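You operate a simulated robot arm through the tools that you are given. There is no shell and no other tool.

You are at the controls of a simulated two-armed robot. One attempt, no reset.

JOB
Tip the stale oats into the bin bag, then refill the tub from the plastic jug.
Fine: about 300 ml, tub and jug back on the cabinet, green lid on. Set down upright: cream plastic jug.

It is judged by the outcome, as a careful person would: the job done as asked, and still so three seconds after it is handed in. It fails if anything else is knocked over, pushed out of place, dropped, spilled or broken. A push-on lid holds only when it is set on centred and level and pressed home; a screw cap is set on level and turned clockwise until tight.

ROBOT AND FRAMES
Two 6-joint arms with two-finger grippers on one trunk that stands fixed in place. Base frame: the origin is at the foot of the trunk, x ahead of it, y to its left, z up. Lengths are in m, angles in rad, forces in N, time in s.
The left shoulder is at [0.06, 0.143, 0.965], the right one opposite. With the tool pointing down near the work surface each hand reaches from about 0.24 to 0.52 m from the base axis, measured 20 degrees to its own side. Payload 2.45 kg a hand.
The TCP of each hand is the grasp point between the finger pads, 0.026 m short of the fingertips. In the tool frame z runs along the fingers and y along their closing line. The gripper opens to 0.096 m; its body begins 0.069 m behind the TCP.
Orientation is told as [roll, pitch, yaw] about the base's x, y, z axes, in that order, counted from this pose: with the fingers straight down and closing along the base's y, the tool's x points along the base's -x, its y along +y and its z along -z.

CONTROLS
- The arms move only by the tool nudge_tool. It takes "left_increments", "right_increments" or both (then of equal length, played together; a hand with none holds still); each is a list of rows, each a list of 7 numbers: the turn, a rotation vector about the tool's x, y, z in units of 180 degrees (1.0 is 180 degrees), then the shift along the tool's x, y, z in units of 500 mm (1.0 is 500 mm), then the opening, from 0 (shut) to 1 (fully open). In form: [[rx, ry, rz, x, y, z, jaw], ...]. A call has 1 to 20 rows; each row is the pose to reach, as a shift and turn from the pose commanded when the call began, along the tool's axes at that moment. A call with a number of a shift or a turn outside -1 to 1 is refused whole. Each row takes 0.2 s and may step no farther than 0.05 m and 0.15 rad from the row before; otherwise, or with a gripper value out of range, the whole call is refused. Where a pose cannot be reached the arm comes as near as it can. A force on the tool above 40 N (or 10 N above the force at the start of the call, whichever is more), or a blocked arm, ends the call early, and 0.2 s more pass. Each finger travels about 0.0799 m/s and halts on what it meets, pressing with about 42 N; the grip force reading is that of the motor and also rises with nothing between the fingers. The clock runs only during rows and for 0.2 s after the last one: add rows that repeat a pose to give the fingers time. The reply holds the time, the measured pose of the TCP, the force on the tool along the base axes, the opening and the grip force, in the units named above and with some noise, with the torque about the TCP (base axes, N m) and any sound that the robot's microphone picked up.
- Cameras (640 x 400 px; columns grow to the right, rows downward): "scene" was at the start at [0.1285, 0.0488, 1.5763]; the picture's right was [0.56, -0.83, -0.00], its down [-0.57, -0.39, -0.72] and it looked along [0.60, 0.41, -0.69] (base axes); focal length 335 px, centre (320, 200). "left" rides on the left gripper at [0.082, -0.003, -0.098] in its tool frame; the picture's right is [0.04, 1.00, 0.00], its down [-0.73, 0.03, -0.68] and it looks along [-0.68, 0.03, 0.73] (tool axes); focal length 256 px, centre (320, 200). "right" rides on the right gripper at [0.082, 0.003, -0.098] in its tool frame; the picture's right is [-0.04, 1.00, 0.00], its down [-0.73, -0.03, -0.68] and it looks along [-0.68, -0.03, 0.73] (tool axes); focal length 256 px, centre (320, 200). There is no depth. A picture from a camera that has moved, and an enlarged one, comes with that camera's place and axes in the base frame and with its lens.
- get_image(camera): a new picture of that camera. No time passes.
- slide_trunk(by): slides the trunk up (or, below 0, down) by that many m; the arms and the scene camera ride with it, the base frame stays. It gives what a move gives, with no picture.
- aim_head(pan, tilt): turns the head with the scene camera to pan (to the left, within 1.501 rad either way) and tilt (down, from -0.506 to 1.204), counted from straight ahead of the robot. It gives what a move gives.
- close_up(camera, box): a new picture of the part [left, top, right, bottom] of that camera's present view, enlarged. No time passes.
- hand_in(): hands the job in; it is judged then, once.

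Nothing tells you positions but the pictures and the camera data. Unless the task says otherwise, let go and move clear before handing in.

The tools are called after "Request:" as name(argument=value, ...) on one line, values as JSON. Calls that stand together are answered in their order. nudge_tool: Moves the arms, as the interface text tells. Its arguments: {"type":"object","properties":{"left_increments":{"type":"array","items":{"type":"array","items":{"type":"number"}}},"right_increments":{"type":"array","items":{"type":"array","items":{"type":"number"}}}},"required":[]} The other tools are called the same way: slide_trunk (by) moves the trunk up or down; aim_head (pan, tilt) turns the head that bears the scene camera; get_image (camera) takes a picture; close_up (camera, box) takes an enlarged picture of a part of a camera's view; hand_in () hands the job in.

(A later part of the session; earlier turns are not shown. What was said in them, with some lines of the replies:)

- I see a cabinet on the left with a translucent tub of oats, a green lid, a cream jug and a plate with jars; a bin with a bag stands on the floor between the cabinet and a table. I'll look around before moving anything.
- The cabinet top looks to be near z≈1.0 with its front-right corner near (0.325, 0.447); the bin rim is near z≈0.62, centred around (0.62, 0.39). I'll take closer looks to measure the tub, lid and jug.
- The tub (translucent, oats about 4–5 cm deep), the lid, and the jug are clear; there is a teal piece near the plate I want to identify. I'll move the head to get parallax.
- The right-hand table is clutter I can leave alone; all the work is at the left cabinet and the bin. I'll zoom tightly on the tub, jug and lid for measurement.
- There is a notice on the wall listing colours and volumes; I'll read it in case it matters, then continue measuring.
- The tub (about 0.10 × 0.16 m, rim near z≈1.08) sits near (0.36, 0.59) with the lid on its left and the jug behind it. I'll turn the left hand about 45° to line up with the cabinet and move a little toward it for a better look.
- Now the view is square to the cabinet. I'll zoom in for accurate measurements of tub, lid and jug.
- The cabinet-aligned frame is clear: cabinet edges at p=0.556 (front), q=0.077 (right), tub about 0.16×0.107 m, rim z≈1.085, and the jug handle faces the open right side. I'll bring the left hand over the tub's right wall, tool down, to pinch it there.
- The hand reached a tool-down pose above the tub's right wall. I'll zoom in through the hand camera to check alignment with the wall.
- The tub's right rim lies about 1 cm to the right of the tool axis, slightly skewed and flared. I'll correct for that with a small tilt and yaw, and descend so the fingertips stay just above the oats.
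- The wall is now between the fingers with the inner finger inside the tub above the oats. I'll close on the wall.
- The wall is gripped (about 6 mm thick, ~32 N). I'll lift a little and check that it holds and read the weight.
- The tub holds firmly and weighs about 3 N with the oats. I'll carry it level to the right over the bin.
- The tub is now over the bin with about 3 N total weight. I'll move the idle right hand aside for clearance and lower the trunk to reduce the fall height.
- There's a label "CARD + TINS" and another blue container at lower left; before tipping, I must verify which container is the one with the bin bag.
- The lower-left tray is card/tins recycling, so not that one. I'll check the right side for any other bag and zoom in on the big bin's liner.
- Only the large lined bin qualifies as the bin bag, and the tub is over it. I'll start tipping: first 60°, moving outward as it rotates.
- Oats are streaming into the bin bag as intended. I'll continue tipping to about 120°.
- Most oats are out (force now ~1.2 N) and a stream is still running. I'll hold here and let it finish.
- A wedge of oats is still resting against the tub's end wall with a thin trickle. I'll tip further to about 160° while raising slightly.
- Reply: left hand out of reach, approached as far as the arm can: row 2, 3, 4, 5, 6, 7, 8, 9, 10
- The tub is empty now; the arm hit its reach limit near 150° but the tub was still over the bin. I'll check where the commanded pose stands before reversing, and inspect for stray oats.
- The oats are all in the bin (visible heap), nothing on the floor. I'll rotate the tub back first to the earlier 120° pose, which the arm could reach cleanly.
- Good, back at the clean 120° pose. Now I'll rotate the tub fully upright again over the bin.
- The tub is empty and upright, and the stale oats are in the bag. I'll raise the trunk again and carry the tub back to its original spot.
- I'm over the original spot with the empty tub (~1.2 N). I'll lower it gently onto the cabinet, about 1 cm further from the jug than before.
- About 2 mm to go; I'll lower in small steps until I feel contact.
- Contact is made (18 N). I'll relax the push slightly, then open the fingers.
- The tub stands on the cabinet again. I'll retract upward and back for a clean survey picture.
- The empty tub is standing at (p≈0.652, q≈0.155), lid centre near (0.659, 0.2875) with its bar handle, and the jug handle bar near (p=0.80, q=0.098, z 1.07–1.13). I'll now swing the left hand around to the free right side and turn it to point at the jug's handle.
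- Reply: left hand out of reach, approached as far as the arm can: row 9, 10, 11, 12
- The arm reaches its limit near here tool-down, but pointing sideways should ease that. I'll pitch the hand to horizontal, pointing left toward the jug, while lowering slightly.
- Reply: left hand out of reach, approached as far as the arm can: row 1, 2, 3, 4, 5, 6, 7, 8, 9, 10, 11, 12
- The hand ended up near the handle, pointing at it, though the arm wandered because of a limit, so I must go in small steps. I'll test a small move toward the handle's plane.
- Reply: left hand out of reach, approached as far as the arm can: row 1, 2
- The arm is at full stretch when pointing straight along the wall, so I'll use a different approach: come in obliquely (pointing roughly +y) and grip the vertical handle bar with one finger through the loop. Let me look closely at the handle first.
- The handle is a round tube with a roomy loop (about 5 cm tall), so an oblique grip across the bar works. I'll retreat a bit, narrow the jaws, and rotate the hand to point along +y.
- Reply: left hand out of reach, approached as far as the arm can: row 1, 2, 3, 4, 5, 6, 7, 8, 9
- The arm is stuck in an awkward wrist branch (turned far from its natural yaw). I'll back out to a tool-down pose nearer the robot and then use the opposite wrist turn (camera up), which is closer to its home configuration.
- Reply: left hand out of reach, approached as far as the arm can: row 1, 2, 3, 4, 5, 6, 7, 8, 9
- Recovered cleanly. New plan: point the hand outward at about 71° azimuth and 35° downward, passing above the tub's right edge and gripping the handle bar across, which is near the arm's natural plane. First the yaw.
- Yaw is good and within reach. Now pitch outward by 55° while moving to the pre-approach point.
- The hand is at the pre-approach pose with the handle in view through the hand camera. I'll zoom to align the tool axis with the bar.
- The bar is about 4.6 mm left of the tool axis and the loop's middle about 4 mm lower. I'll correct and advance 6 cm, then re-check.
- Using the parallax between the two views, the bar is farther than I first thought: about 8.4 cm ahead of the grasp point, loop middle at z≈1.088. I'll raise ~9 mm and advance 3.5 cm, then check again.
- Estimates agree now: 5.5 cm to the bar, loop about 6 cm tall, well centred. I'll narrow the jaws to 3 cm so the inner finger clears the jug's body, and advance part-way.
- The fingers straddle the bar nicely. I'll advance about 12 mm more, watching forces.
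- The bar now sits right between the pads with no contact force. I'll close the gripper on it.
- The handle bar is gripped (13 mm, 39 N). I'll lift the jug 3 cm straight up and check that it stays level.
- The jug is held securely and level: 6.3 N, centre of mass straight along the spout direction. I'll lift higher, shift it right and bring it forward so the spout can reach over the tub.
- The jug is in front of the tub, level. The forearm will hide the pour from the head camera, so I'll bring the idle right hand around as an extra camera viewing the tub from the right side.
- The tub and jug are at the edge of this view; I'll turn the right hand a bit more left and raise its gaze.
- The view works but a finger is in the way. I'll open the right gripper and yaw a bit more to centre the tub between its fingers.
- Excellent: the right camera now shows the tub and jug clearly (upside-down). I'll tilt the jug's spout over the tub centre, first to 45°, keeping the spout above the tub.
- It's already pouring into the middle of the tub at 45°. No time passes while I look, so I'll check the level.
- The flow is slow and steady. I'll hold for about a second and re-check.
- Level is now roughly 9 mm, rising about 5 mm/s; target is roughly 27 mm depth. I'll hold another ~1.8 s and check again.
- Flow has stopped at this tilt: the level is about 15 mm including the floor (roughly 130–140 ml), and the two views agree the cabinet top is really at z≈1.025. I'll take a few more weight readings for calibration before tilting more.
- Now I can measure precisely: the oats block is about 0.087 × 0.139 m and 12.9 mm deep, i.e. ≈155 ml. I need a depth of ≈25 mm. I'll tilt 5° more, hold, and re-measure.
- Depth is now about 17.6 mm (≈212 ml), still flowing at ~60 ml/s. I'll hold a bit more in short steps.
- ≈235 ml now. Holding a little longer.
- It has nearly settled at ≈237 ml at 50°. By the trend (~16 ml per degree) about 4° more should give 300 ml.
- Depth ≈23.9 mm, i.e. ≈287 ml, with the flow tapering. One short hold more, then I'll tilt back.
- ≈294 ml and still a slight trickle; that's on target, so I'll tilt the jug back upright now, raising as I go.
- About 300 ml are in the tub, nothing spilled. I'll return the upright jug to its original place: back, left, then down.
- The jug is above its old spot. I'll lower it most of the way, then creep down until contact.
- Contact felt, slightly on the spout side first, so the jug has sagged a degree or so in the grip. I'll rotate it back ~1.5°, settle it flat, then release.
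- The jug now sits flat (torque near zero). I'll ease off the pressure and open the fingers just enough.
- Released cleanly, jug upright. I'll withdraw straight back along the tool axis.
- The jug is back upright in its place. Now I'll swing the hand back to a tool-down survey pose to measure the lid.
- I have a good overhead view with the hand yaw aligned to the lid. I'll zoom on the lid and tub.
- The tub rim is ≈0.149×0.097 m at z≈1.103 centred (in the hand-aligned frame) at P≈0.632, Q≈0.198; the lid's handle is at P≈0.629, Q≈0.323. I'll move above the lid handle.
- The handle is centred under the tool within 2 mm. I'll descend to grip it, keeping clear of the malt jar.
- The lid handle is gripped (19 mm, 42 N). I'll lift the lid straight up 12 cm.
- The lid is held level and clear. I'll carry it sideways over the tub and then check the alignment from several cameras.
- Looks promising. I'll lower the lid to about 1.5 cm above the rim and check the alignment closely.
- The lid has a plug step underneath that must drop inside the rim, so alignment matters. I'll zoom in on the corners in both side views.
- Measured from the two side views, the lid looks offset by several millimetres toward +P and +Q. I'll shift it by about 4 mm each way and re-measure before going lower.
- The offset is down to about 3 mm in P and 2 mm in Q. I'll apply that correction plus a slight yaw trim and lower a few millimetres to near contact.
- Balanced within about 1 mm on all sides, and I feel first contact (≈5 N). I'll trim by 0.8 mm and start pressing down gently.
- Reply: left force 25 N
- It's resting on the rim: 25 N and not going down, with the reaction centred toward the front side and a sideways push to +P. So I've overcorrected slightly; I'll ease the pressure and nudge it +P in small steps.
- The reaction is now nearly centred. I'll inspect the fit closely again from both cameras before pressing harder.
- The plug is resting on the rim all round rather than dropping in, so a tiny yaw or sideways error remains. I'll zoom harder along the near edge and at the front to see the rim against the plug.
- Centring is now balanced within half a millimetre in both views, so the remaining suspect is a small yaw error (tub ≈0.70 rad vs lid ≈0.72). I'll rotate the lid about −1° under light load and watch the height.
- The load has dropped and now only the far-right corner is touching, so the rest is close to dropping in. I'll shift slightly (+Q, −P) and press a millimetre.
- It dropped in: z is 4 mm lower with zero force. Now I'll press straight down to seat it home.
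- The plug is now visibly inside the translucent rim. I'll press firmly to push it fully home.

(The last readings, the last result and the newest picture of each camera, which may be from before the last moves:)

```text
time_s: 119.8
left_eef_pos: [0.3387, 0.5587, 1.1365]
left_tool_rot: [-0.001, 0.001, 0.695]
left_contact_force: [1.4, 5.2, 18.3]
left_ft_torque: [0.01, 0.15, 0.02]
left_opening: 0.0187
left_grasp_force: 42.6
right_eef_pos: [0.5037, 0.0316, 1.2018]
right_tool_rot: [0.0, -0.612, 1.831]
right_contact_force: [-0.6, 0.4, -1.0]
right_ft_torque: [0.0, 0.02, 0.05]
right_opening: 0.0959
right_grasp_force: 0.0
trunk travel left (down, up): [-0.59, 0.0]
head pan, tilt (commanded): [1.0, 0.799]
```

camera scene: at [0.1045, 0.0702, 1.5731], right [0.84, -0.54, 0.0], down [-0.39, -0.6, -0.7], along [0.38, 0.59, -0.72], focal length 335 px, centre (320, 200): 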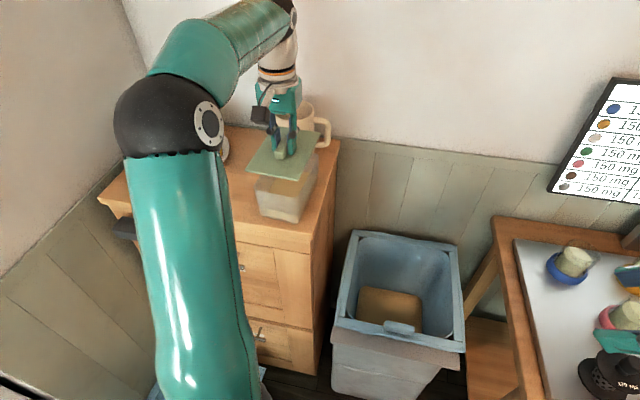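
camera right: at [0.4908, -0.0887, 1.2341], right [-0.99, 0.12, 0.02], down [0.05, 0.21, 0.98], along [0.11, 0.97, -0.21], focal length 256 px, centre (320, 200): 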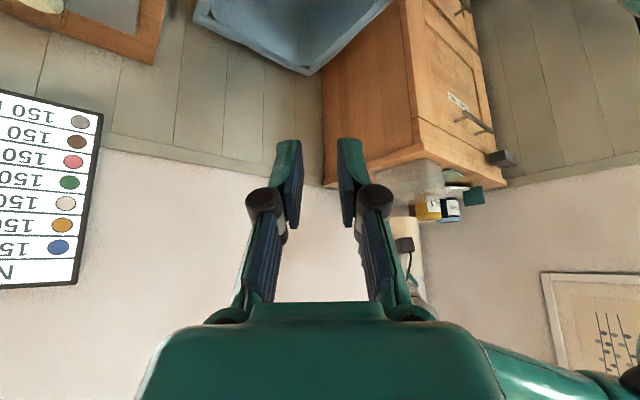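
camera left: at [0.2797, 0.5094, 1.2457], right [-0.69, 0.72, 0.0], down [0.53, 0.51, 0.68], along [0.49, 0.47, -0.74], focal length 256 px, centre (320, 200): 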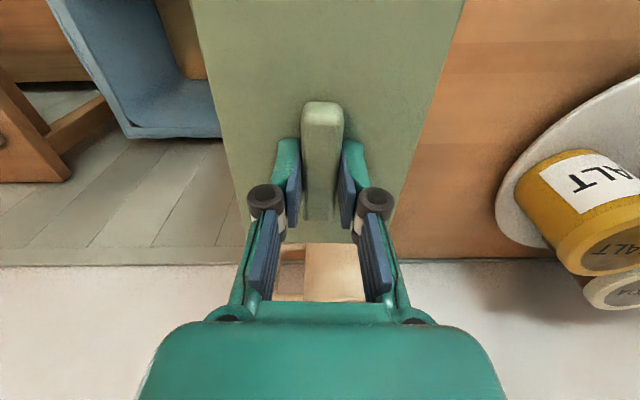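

Seated with balanced load at 18 N. One firmer press to ~35 N to make sure it's home.

Request:
nudge_tool(left_increments=[[0, 0, 0, 0, 0, 0.0015, 0], [0, 0, 0, 0, 0, 0.003, 0], [0, 0, 0, 0, 0, 0.003, 0]])

Request:
close_up(camera="right", box=[300, 175, 380, 225])

Request:
close_up(camera="scene", box=[250, 170, 310, 210])

```text
time_s: 120.6
left_eef_pos: [0.3384, 0.5584, 1.1355]
left_tool_rot: [0.0, -0.003, 0.695]
left_contact_force: [4.6, 6.8, 32.8]
left_ft_torque: [-0.2, 0.3, -0.01]
left_opening: 0.0188
left_grasp_force: 41.9
right_eef_pos: [0.5039, 0.0321, 1.2016]
right_tool_rot: [-0.001, -0.611, 1.831]
right_contact_force: [0.1, -0.1, 0.0]
right_ft_torque: [0.03, 0.0, -0.03]
right_opening: 0.0961
right_grasp_force: 0.0
trunk travel left (down, up): [-0.59, 0.0]
head pan, tilt (commanded): [1.0, 0.799]
```

```text
8.00 times, centred on (340, 200) of right
camera zoom: at [0.5321, -0.088, 1.2353], right [-0.97, -0.23, 0.02], down [-0.03, 0.21, 0.98], along [-0.23, 0.95, -0.21], focal length 2048 px, centre (160, 200)
```

zoom: 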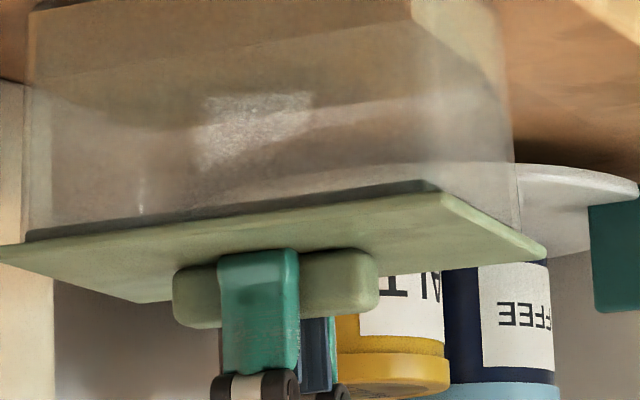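

```text
10.00 times, centred on (280, 190) of scene
camera zoom: at [0.1032, 0.0681, 1.5735], right [0.84, -0.54, 0.0], down [-0.39, -0.6, -0.7], along [0.38, 0.59, -0.72], focal length 3354 px, centre (720, 300)
```

zoom: 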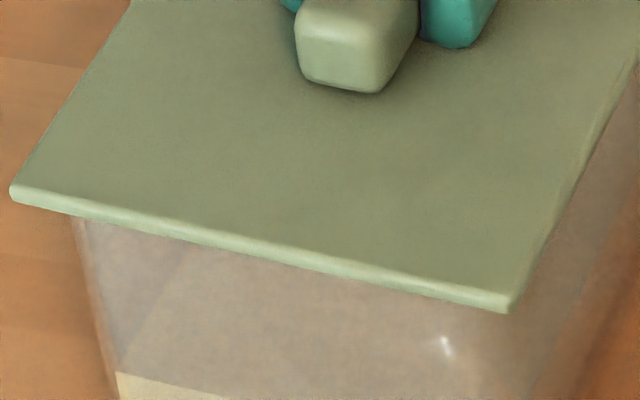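

The lid is flush and level all round. I'll relax the pressure, open the fingers and rise straight up.

Request:
nudge_tool(left_increments=[[0, 0, 0, 0, 0, -0.003, 0], [0, 0, 0, 0, 0, -0.0055, 0], [0, 0, 0, 0, 0, -0.0055, 0]])

Request:
nudge_tool(left_increments=[[0, 0, 0, 0, 0, 0, 0.25], [0, 0, 0, 0, 0, 0, 0.4], [0, 0, 0, 0, 0, 0, 0.5], [0, 0, 0, 0, 0, 0, 0.5]])

Request:
close_up(camera="right", box=[300, 175, 380, 225])

```text
time_s: 121.4
left_eef_pos: [0.3383, 0.5595, 1.136]
left_tool_rot: [-0.001, 0.003, 0.693]
left_contact_force: [4.6, 3.8, 14.4]
left_ft_torque: [0.46, -0.56, 0.11]
left_opening: 0.019
left_grasp_force: 42.0
right_eef_pos: [0.5033, 0.0321, 1.2005]
right_tool_rot: [0.003, -0.613, 1.829]
right_contact_force: [0.7, -0.1, -0.9]
right_ft_torque: [0.02, 0.02, -0.02]
right_opening: 0.0961
right_grasp_force: 0.1
trunk travel left (down, up): [-0.59, 0.0]
head pan, tilt (commanded): [1.0, 0.799]
```

```text
time_s: 122.4
left_eef_pos: [0.3376, 0.5581, 1.1361]
left_tool_rot: [-0.002, 0.006, 0.692]
left_contact_force: [-1.1, 0.0, 0.3]
left_ft_torque: [0.02, -0.01, 0.01]
left_opening: 0.0479
left_grasp_force: 0.2
right_eef_pos: [0.5048, 0.0335, 1.2007]
right_tool_rot: [0.002, -0.61, 1.832]
right_contact_force: [-1.0, -0.4, 0.0]
right_ft_torque: [0.05, -0.02, 0.03]
right_opening: 0.0962
right_grasp_force: 0.0
trunk travel left (down, up): [-0.59, 0.0]
head pan, tilt (commanded): [1.0, 0.799]
```

```text
8.00 times, centred on (340, 200) of right
camera zoom: at [0.5331, -0.0862, 1.2347], right [-0.97, -0.23, 0.02], down [-0.03, 0.21, 0.98], along [-0.23, 0.95, -0.21], focal length 2048 px, centre (160, 200)
```

zoom: 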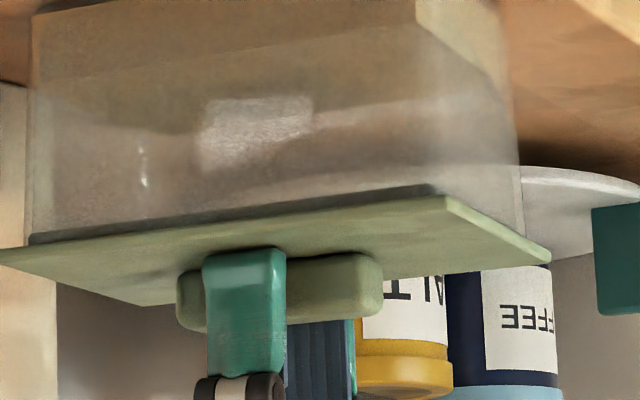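

The lid stays on. Retracting straight up and back clear of everything.

Request:
nudge_tool(left_increments=[[0, 0, 0, 0, 0, -0.02, 0.5], [0, 0, 0, 0, 0, -0.06, 0.5], [0, 0, 0, 0, 0, -0.12, 0.5], [0, 0, 0, 0, 0, -0.19, 0.5], [0, 0, 0, 0, 0, -0.26, 0.5], [0, 0, 0, 0.06, 0, -0.33, 0.5], [0, 0, 0, 0.13, 0, -0.38, 0.5], [0, 0, 0, 0.2, 0, -0.4, 0.5], [0, 0, 0, 0.2, 0, -0.4, 0.5]])

Request:
get_image(camera="left")

Request:
get_image(camera="scene")

Request:
close_up(camera="scene", box=[190, 80, 350, 230])

Request:
close_up(camera="right", box=[230, 110, 410, 290])

```text
time_s: 124.4
left_eef_pos: [0.264, 0.496, 1.3362]
left_tool_rot: [-0.001, 0.005, 0.694]
left_contact_force: [0.8, 0.3, 0.4]
left_ft_torque: [-0.02, 0.01, 0.02]
left_opening: 0.048
left_grasp_force: 0.1
right_eef_pos: [0.5051, 0.0332, 1.2002]
right_tool_rot: [0.003, -0.609, 1.83]
right_contact_force: [0.4, 0.4, -0.4]
right_ft_torque: [-0.02, 0.0, 0.03]
right_opening: 0.0958
right_grasp_force: 0.1
trunk travel left (down, up): [-0.59, 0.0]
head pan, tilt (commanded): [1.0, 0.799]
```

```text
taken
camera left: at [0.2023, 0.4423, 1.4343], right [-0.67, 0.74, 0.0], down [0.55, 0.49, 0.67], along [0.5, 0.45, -0.74], focal length 256 px, centre (320, 200)
```

left: 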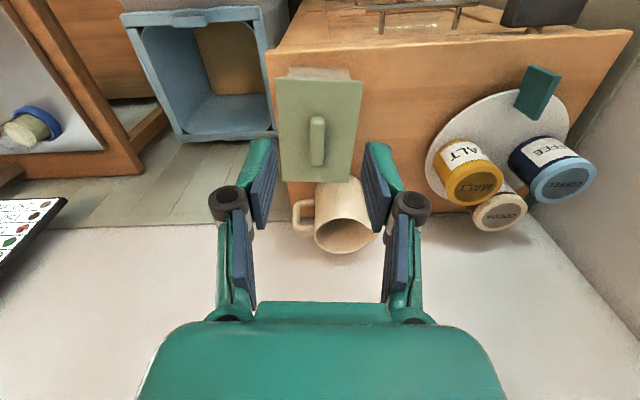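

```text
taken
camera scene: at [0.1056, 0.0711, 1.573], right [0.84, -0.54, 0.0], down [-0.39, -0.6, -0.7], along [0.38, 0.59, -0.72], focal length 335 px, centre (320, 200)
```

scene: 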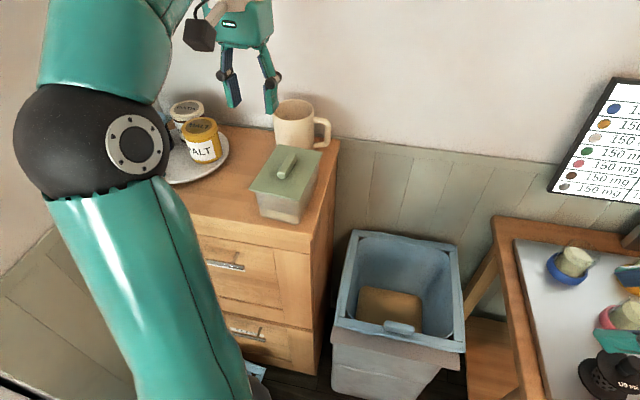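

```text
2.67 times, centred on (270, 155) of scene
camera zoom: at [0.1056, 0.0711, 1.573], right [0.84, -0.54, 0.0], down [-0.39, -0.6, -0.7], along [0.38, 0.59, -0.72], focal length 894 px, centre (453, 320)
```

zoom: 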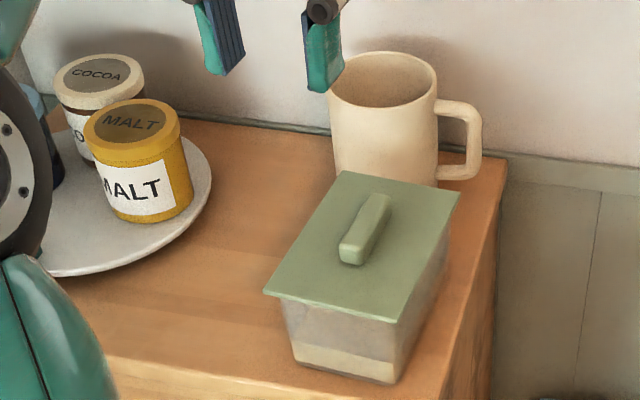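

```text
2.22 times, centred on (320, 200) of right
camera zoom: at [0.534, -0.0856, 1.2343], right [-0.97, -0.23, 0.03], down [-0.02, 0.21, 0.98], along [-0.23, 0.95, -0.21], focal length 569 px, centre (320, 200)
```

zoom: 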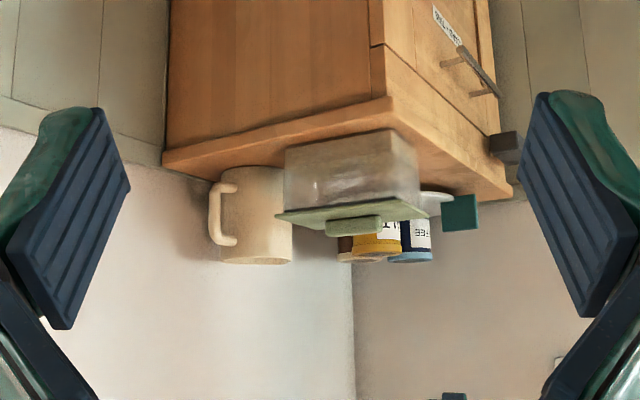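

The tub is lidded, the jug is upright behind it, and nothing else has moved. I'll move the left hand a bit higher and back, then do final close inspections of lid, level, jug, bin and floor.

Request:
nudge_tool(left_increments=[[0, 0, 0, 0.05, 0.03, -0.02, 0.5], [0, 0, 0, 0.1, 0.06, -0.04, 0.5], [0, 0, 0, 0.15, 0.1, -0.05, 0.5], [0, 0, 0, 0.15, 0.1, -0.05, 0.5]])

Request:
close_up(camera="scene", box=[230, 80, 350, 230])

Request:
close_up(camera="scene", box=[250, 170, 310, 225])

Request:
close_up(camera="right", box=[290, 165, 380, 225])

Request:
close_up(camera="scene", box=[320, 220, 480, 400])

Request:
get_image(camera="left")

```text
time_s: 125.4
left_eef_pos: [0.1712, 0.4867, 1.3601]
left_tool_rot: [-0.002, 0.006, 0.693]
left_contact_force: [0.0, 0.2, -0.7]
left_ft_torque: [0.02, 0.04, -0.01]
left_opening: 0.048
left_grasp_force: 0.0
right_eef_pos: [0.5036, 0.0329, 1.2001]
right_tool_rot: [0.001, -0.608, 1.833]
right_contact_force: [0.1, 1.0, 0.5]
right_ft_torque: [0.02, 0.02, 0.01]
right_opening: 0.096
right_grasp_force: 0.1
trunk travel left (down, up): [-0.59, 0.0]
head pan, tilt (commanded): [1.0, 0.799]
```

```text
2.67 times, centred on (290, 155) of scene
camera zoom: at [0.1054, 0.0707, 1.573], right [0.84, -0.54, 0.0], down [-0.39, -0.6, -0.7], along [0.38, 0.59, -0.72], focal length 894 px, centre (400, 320)
```

zoom: 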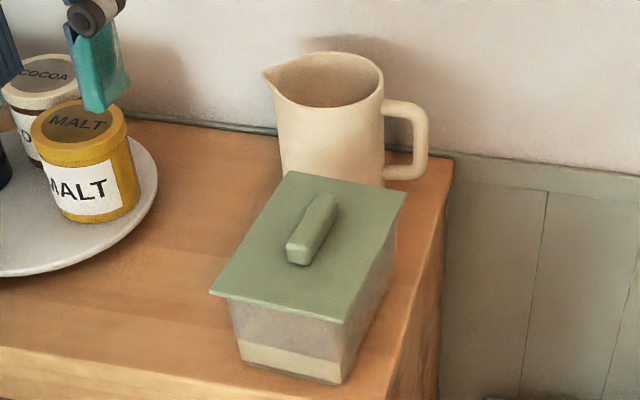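

```text
7.27 times, centred on (280, 198) of scene
camera zoom: at [0.1054, 0.0707, 1.573], right [0.84, -0.54, 0.0], down [-0.39, -0.6, -0.7], along [0.38, 0.59, -0.72], focal length 2439 px, centre (611, 218)
```

zoom: 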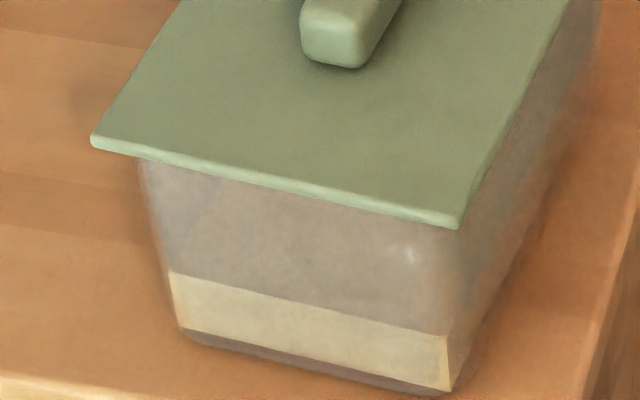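

```text
6.67 times, centred on (335, 195) of right
camera zoom: at [0.5338, -0.086, 1.2344], right [-0.97, -0.23, 0.02], down [-0.02, 0.21, 0.98], along [-0.23, 0.95, -0.21], focal length 1707 px, centre (220, 233)
```

zoom: 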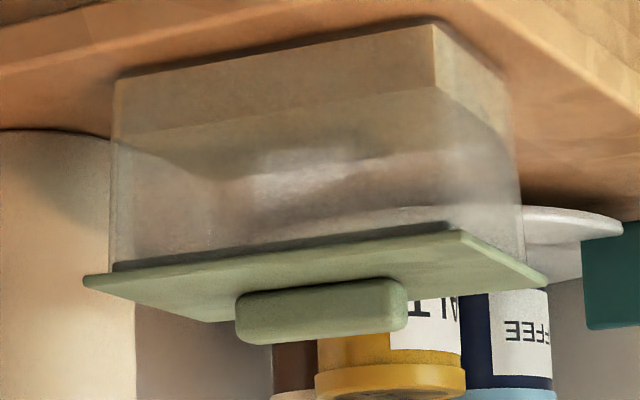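

```text
2.22 times, centred on (400, 310) of scene
camera zoom: at [0.1054, 0.0707, 1.573], right [0.84, -0.54, 0.0], down [-0.39, -0.6, -0.7], along [0.38, 0.59, -0.72], focal length 745 px, centre (142, -44)
```

zoom: 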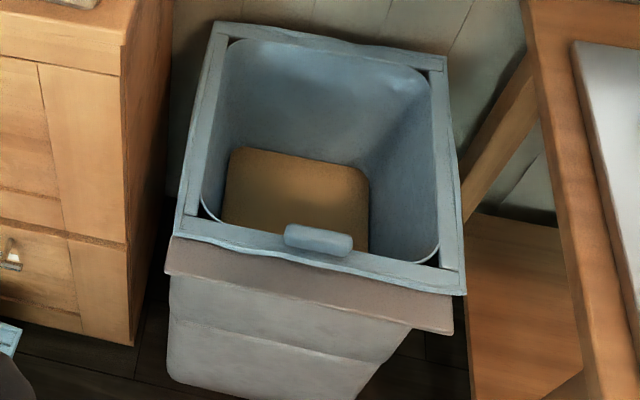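

```text
taken
camera left: at [0.1106, 0.4325, 1.459], right [-0.67, 0.74, 0.0], down [0.55, 0.49, 0.68], along [0.5, 0.45, -0.74], focal length 256 px, centre (320, 200)
```

left: 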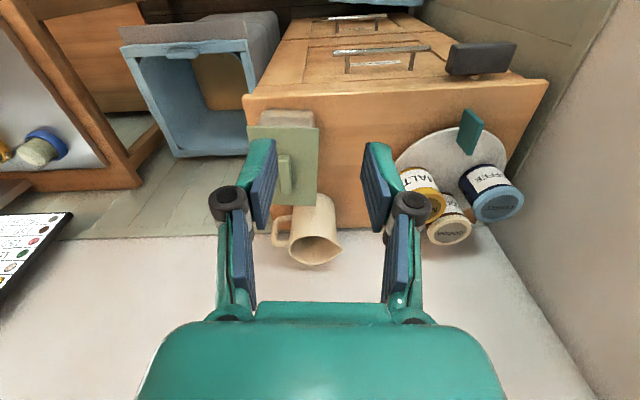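

All is in order: the stale oats are in the bin bag, the tub holds about 300 ml and is lidded level, and the jug stands upright on the cabinet. Both hands are clear with nothing spilled or displaced, so I'm handing in.

Request:
hand_in()

```text
The job is handed in.
```

The job is done and handed in.

- **Stale oats:** they are all in the bin bag. I saw no oats on the floor or the cabinet in the views I checked.
- **Refill:** the tub holds about 300 ml from the cream jug. I estimated this from the depth and size of the oats seen through the tub wall, not from a calibrated measure.
- **Lid:** the green lid is on the tub, centred and level, and pressed home with about 33 N.
- **Tub:** it is on the cabinet, about 1 cm further from the jug than where it started.
- **Jug:** it is upright on the cabinet where it was.

Both hands had let go and were clear when I handed in.
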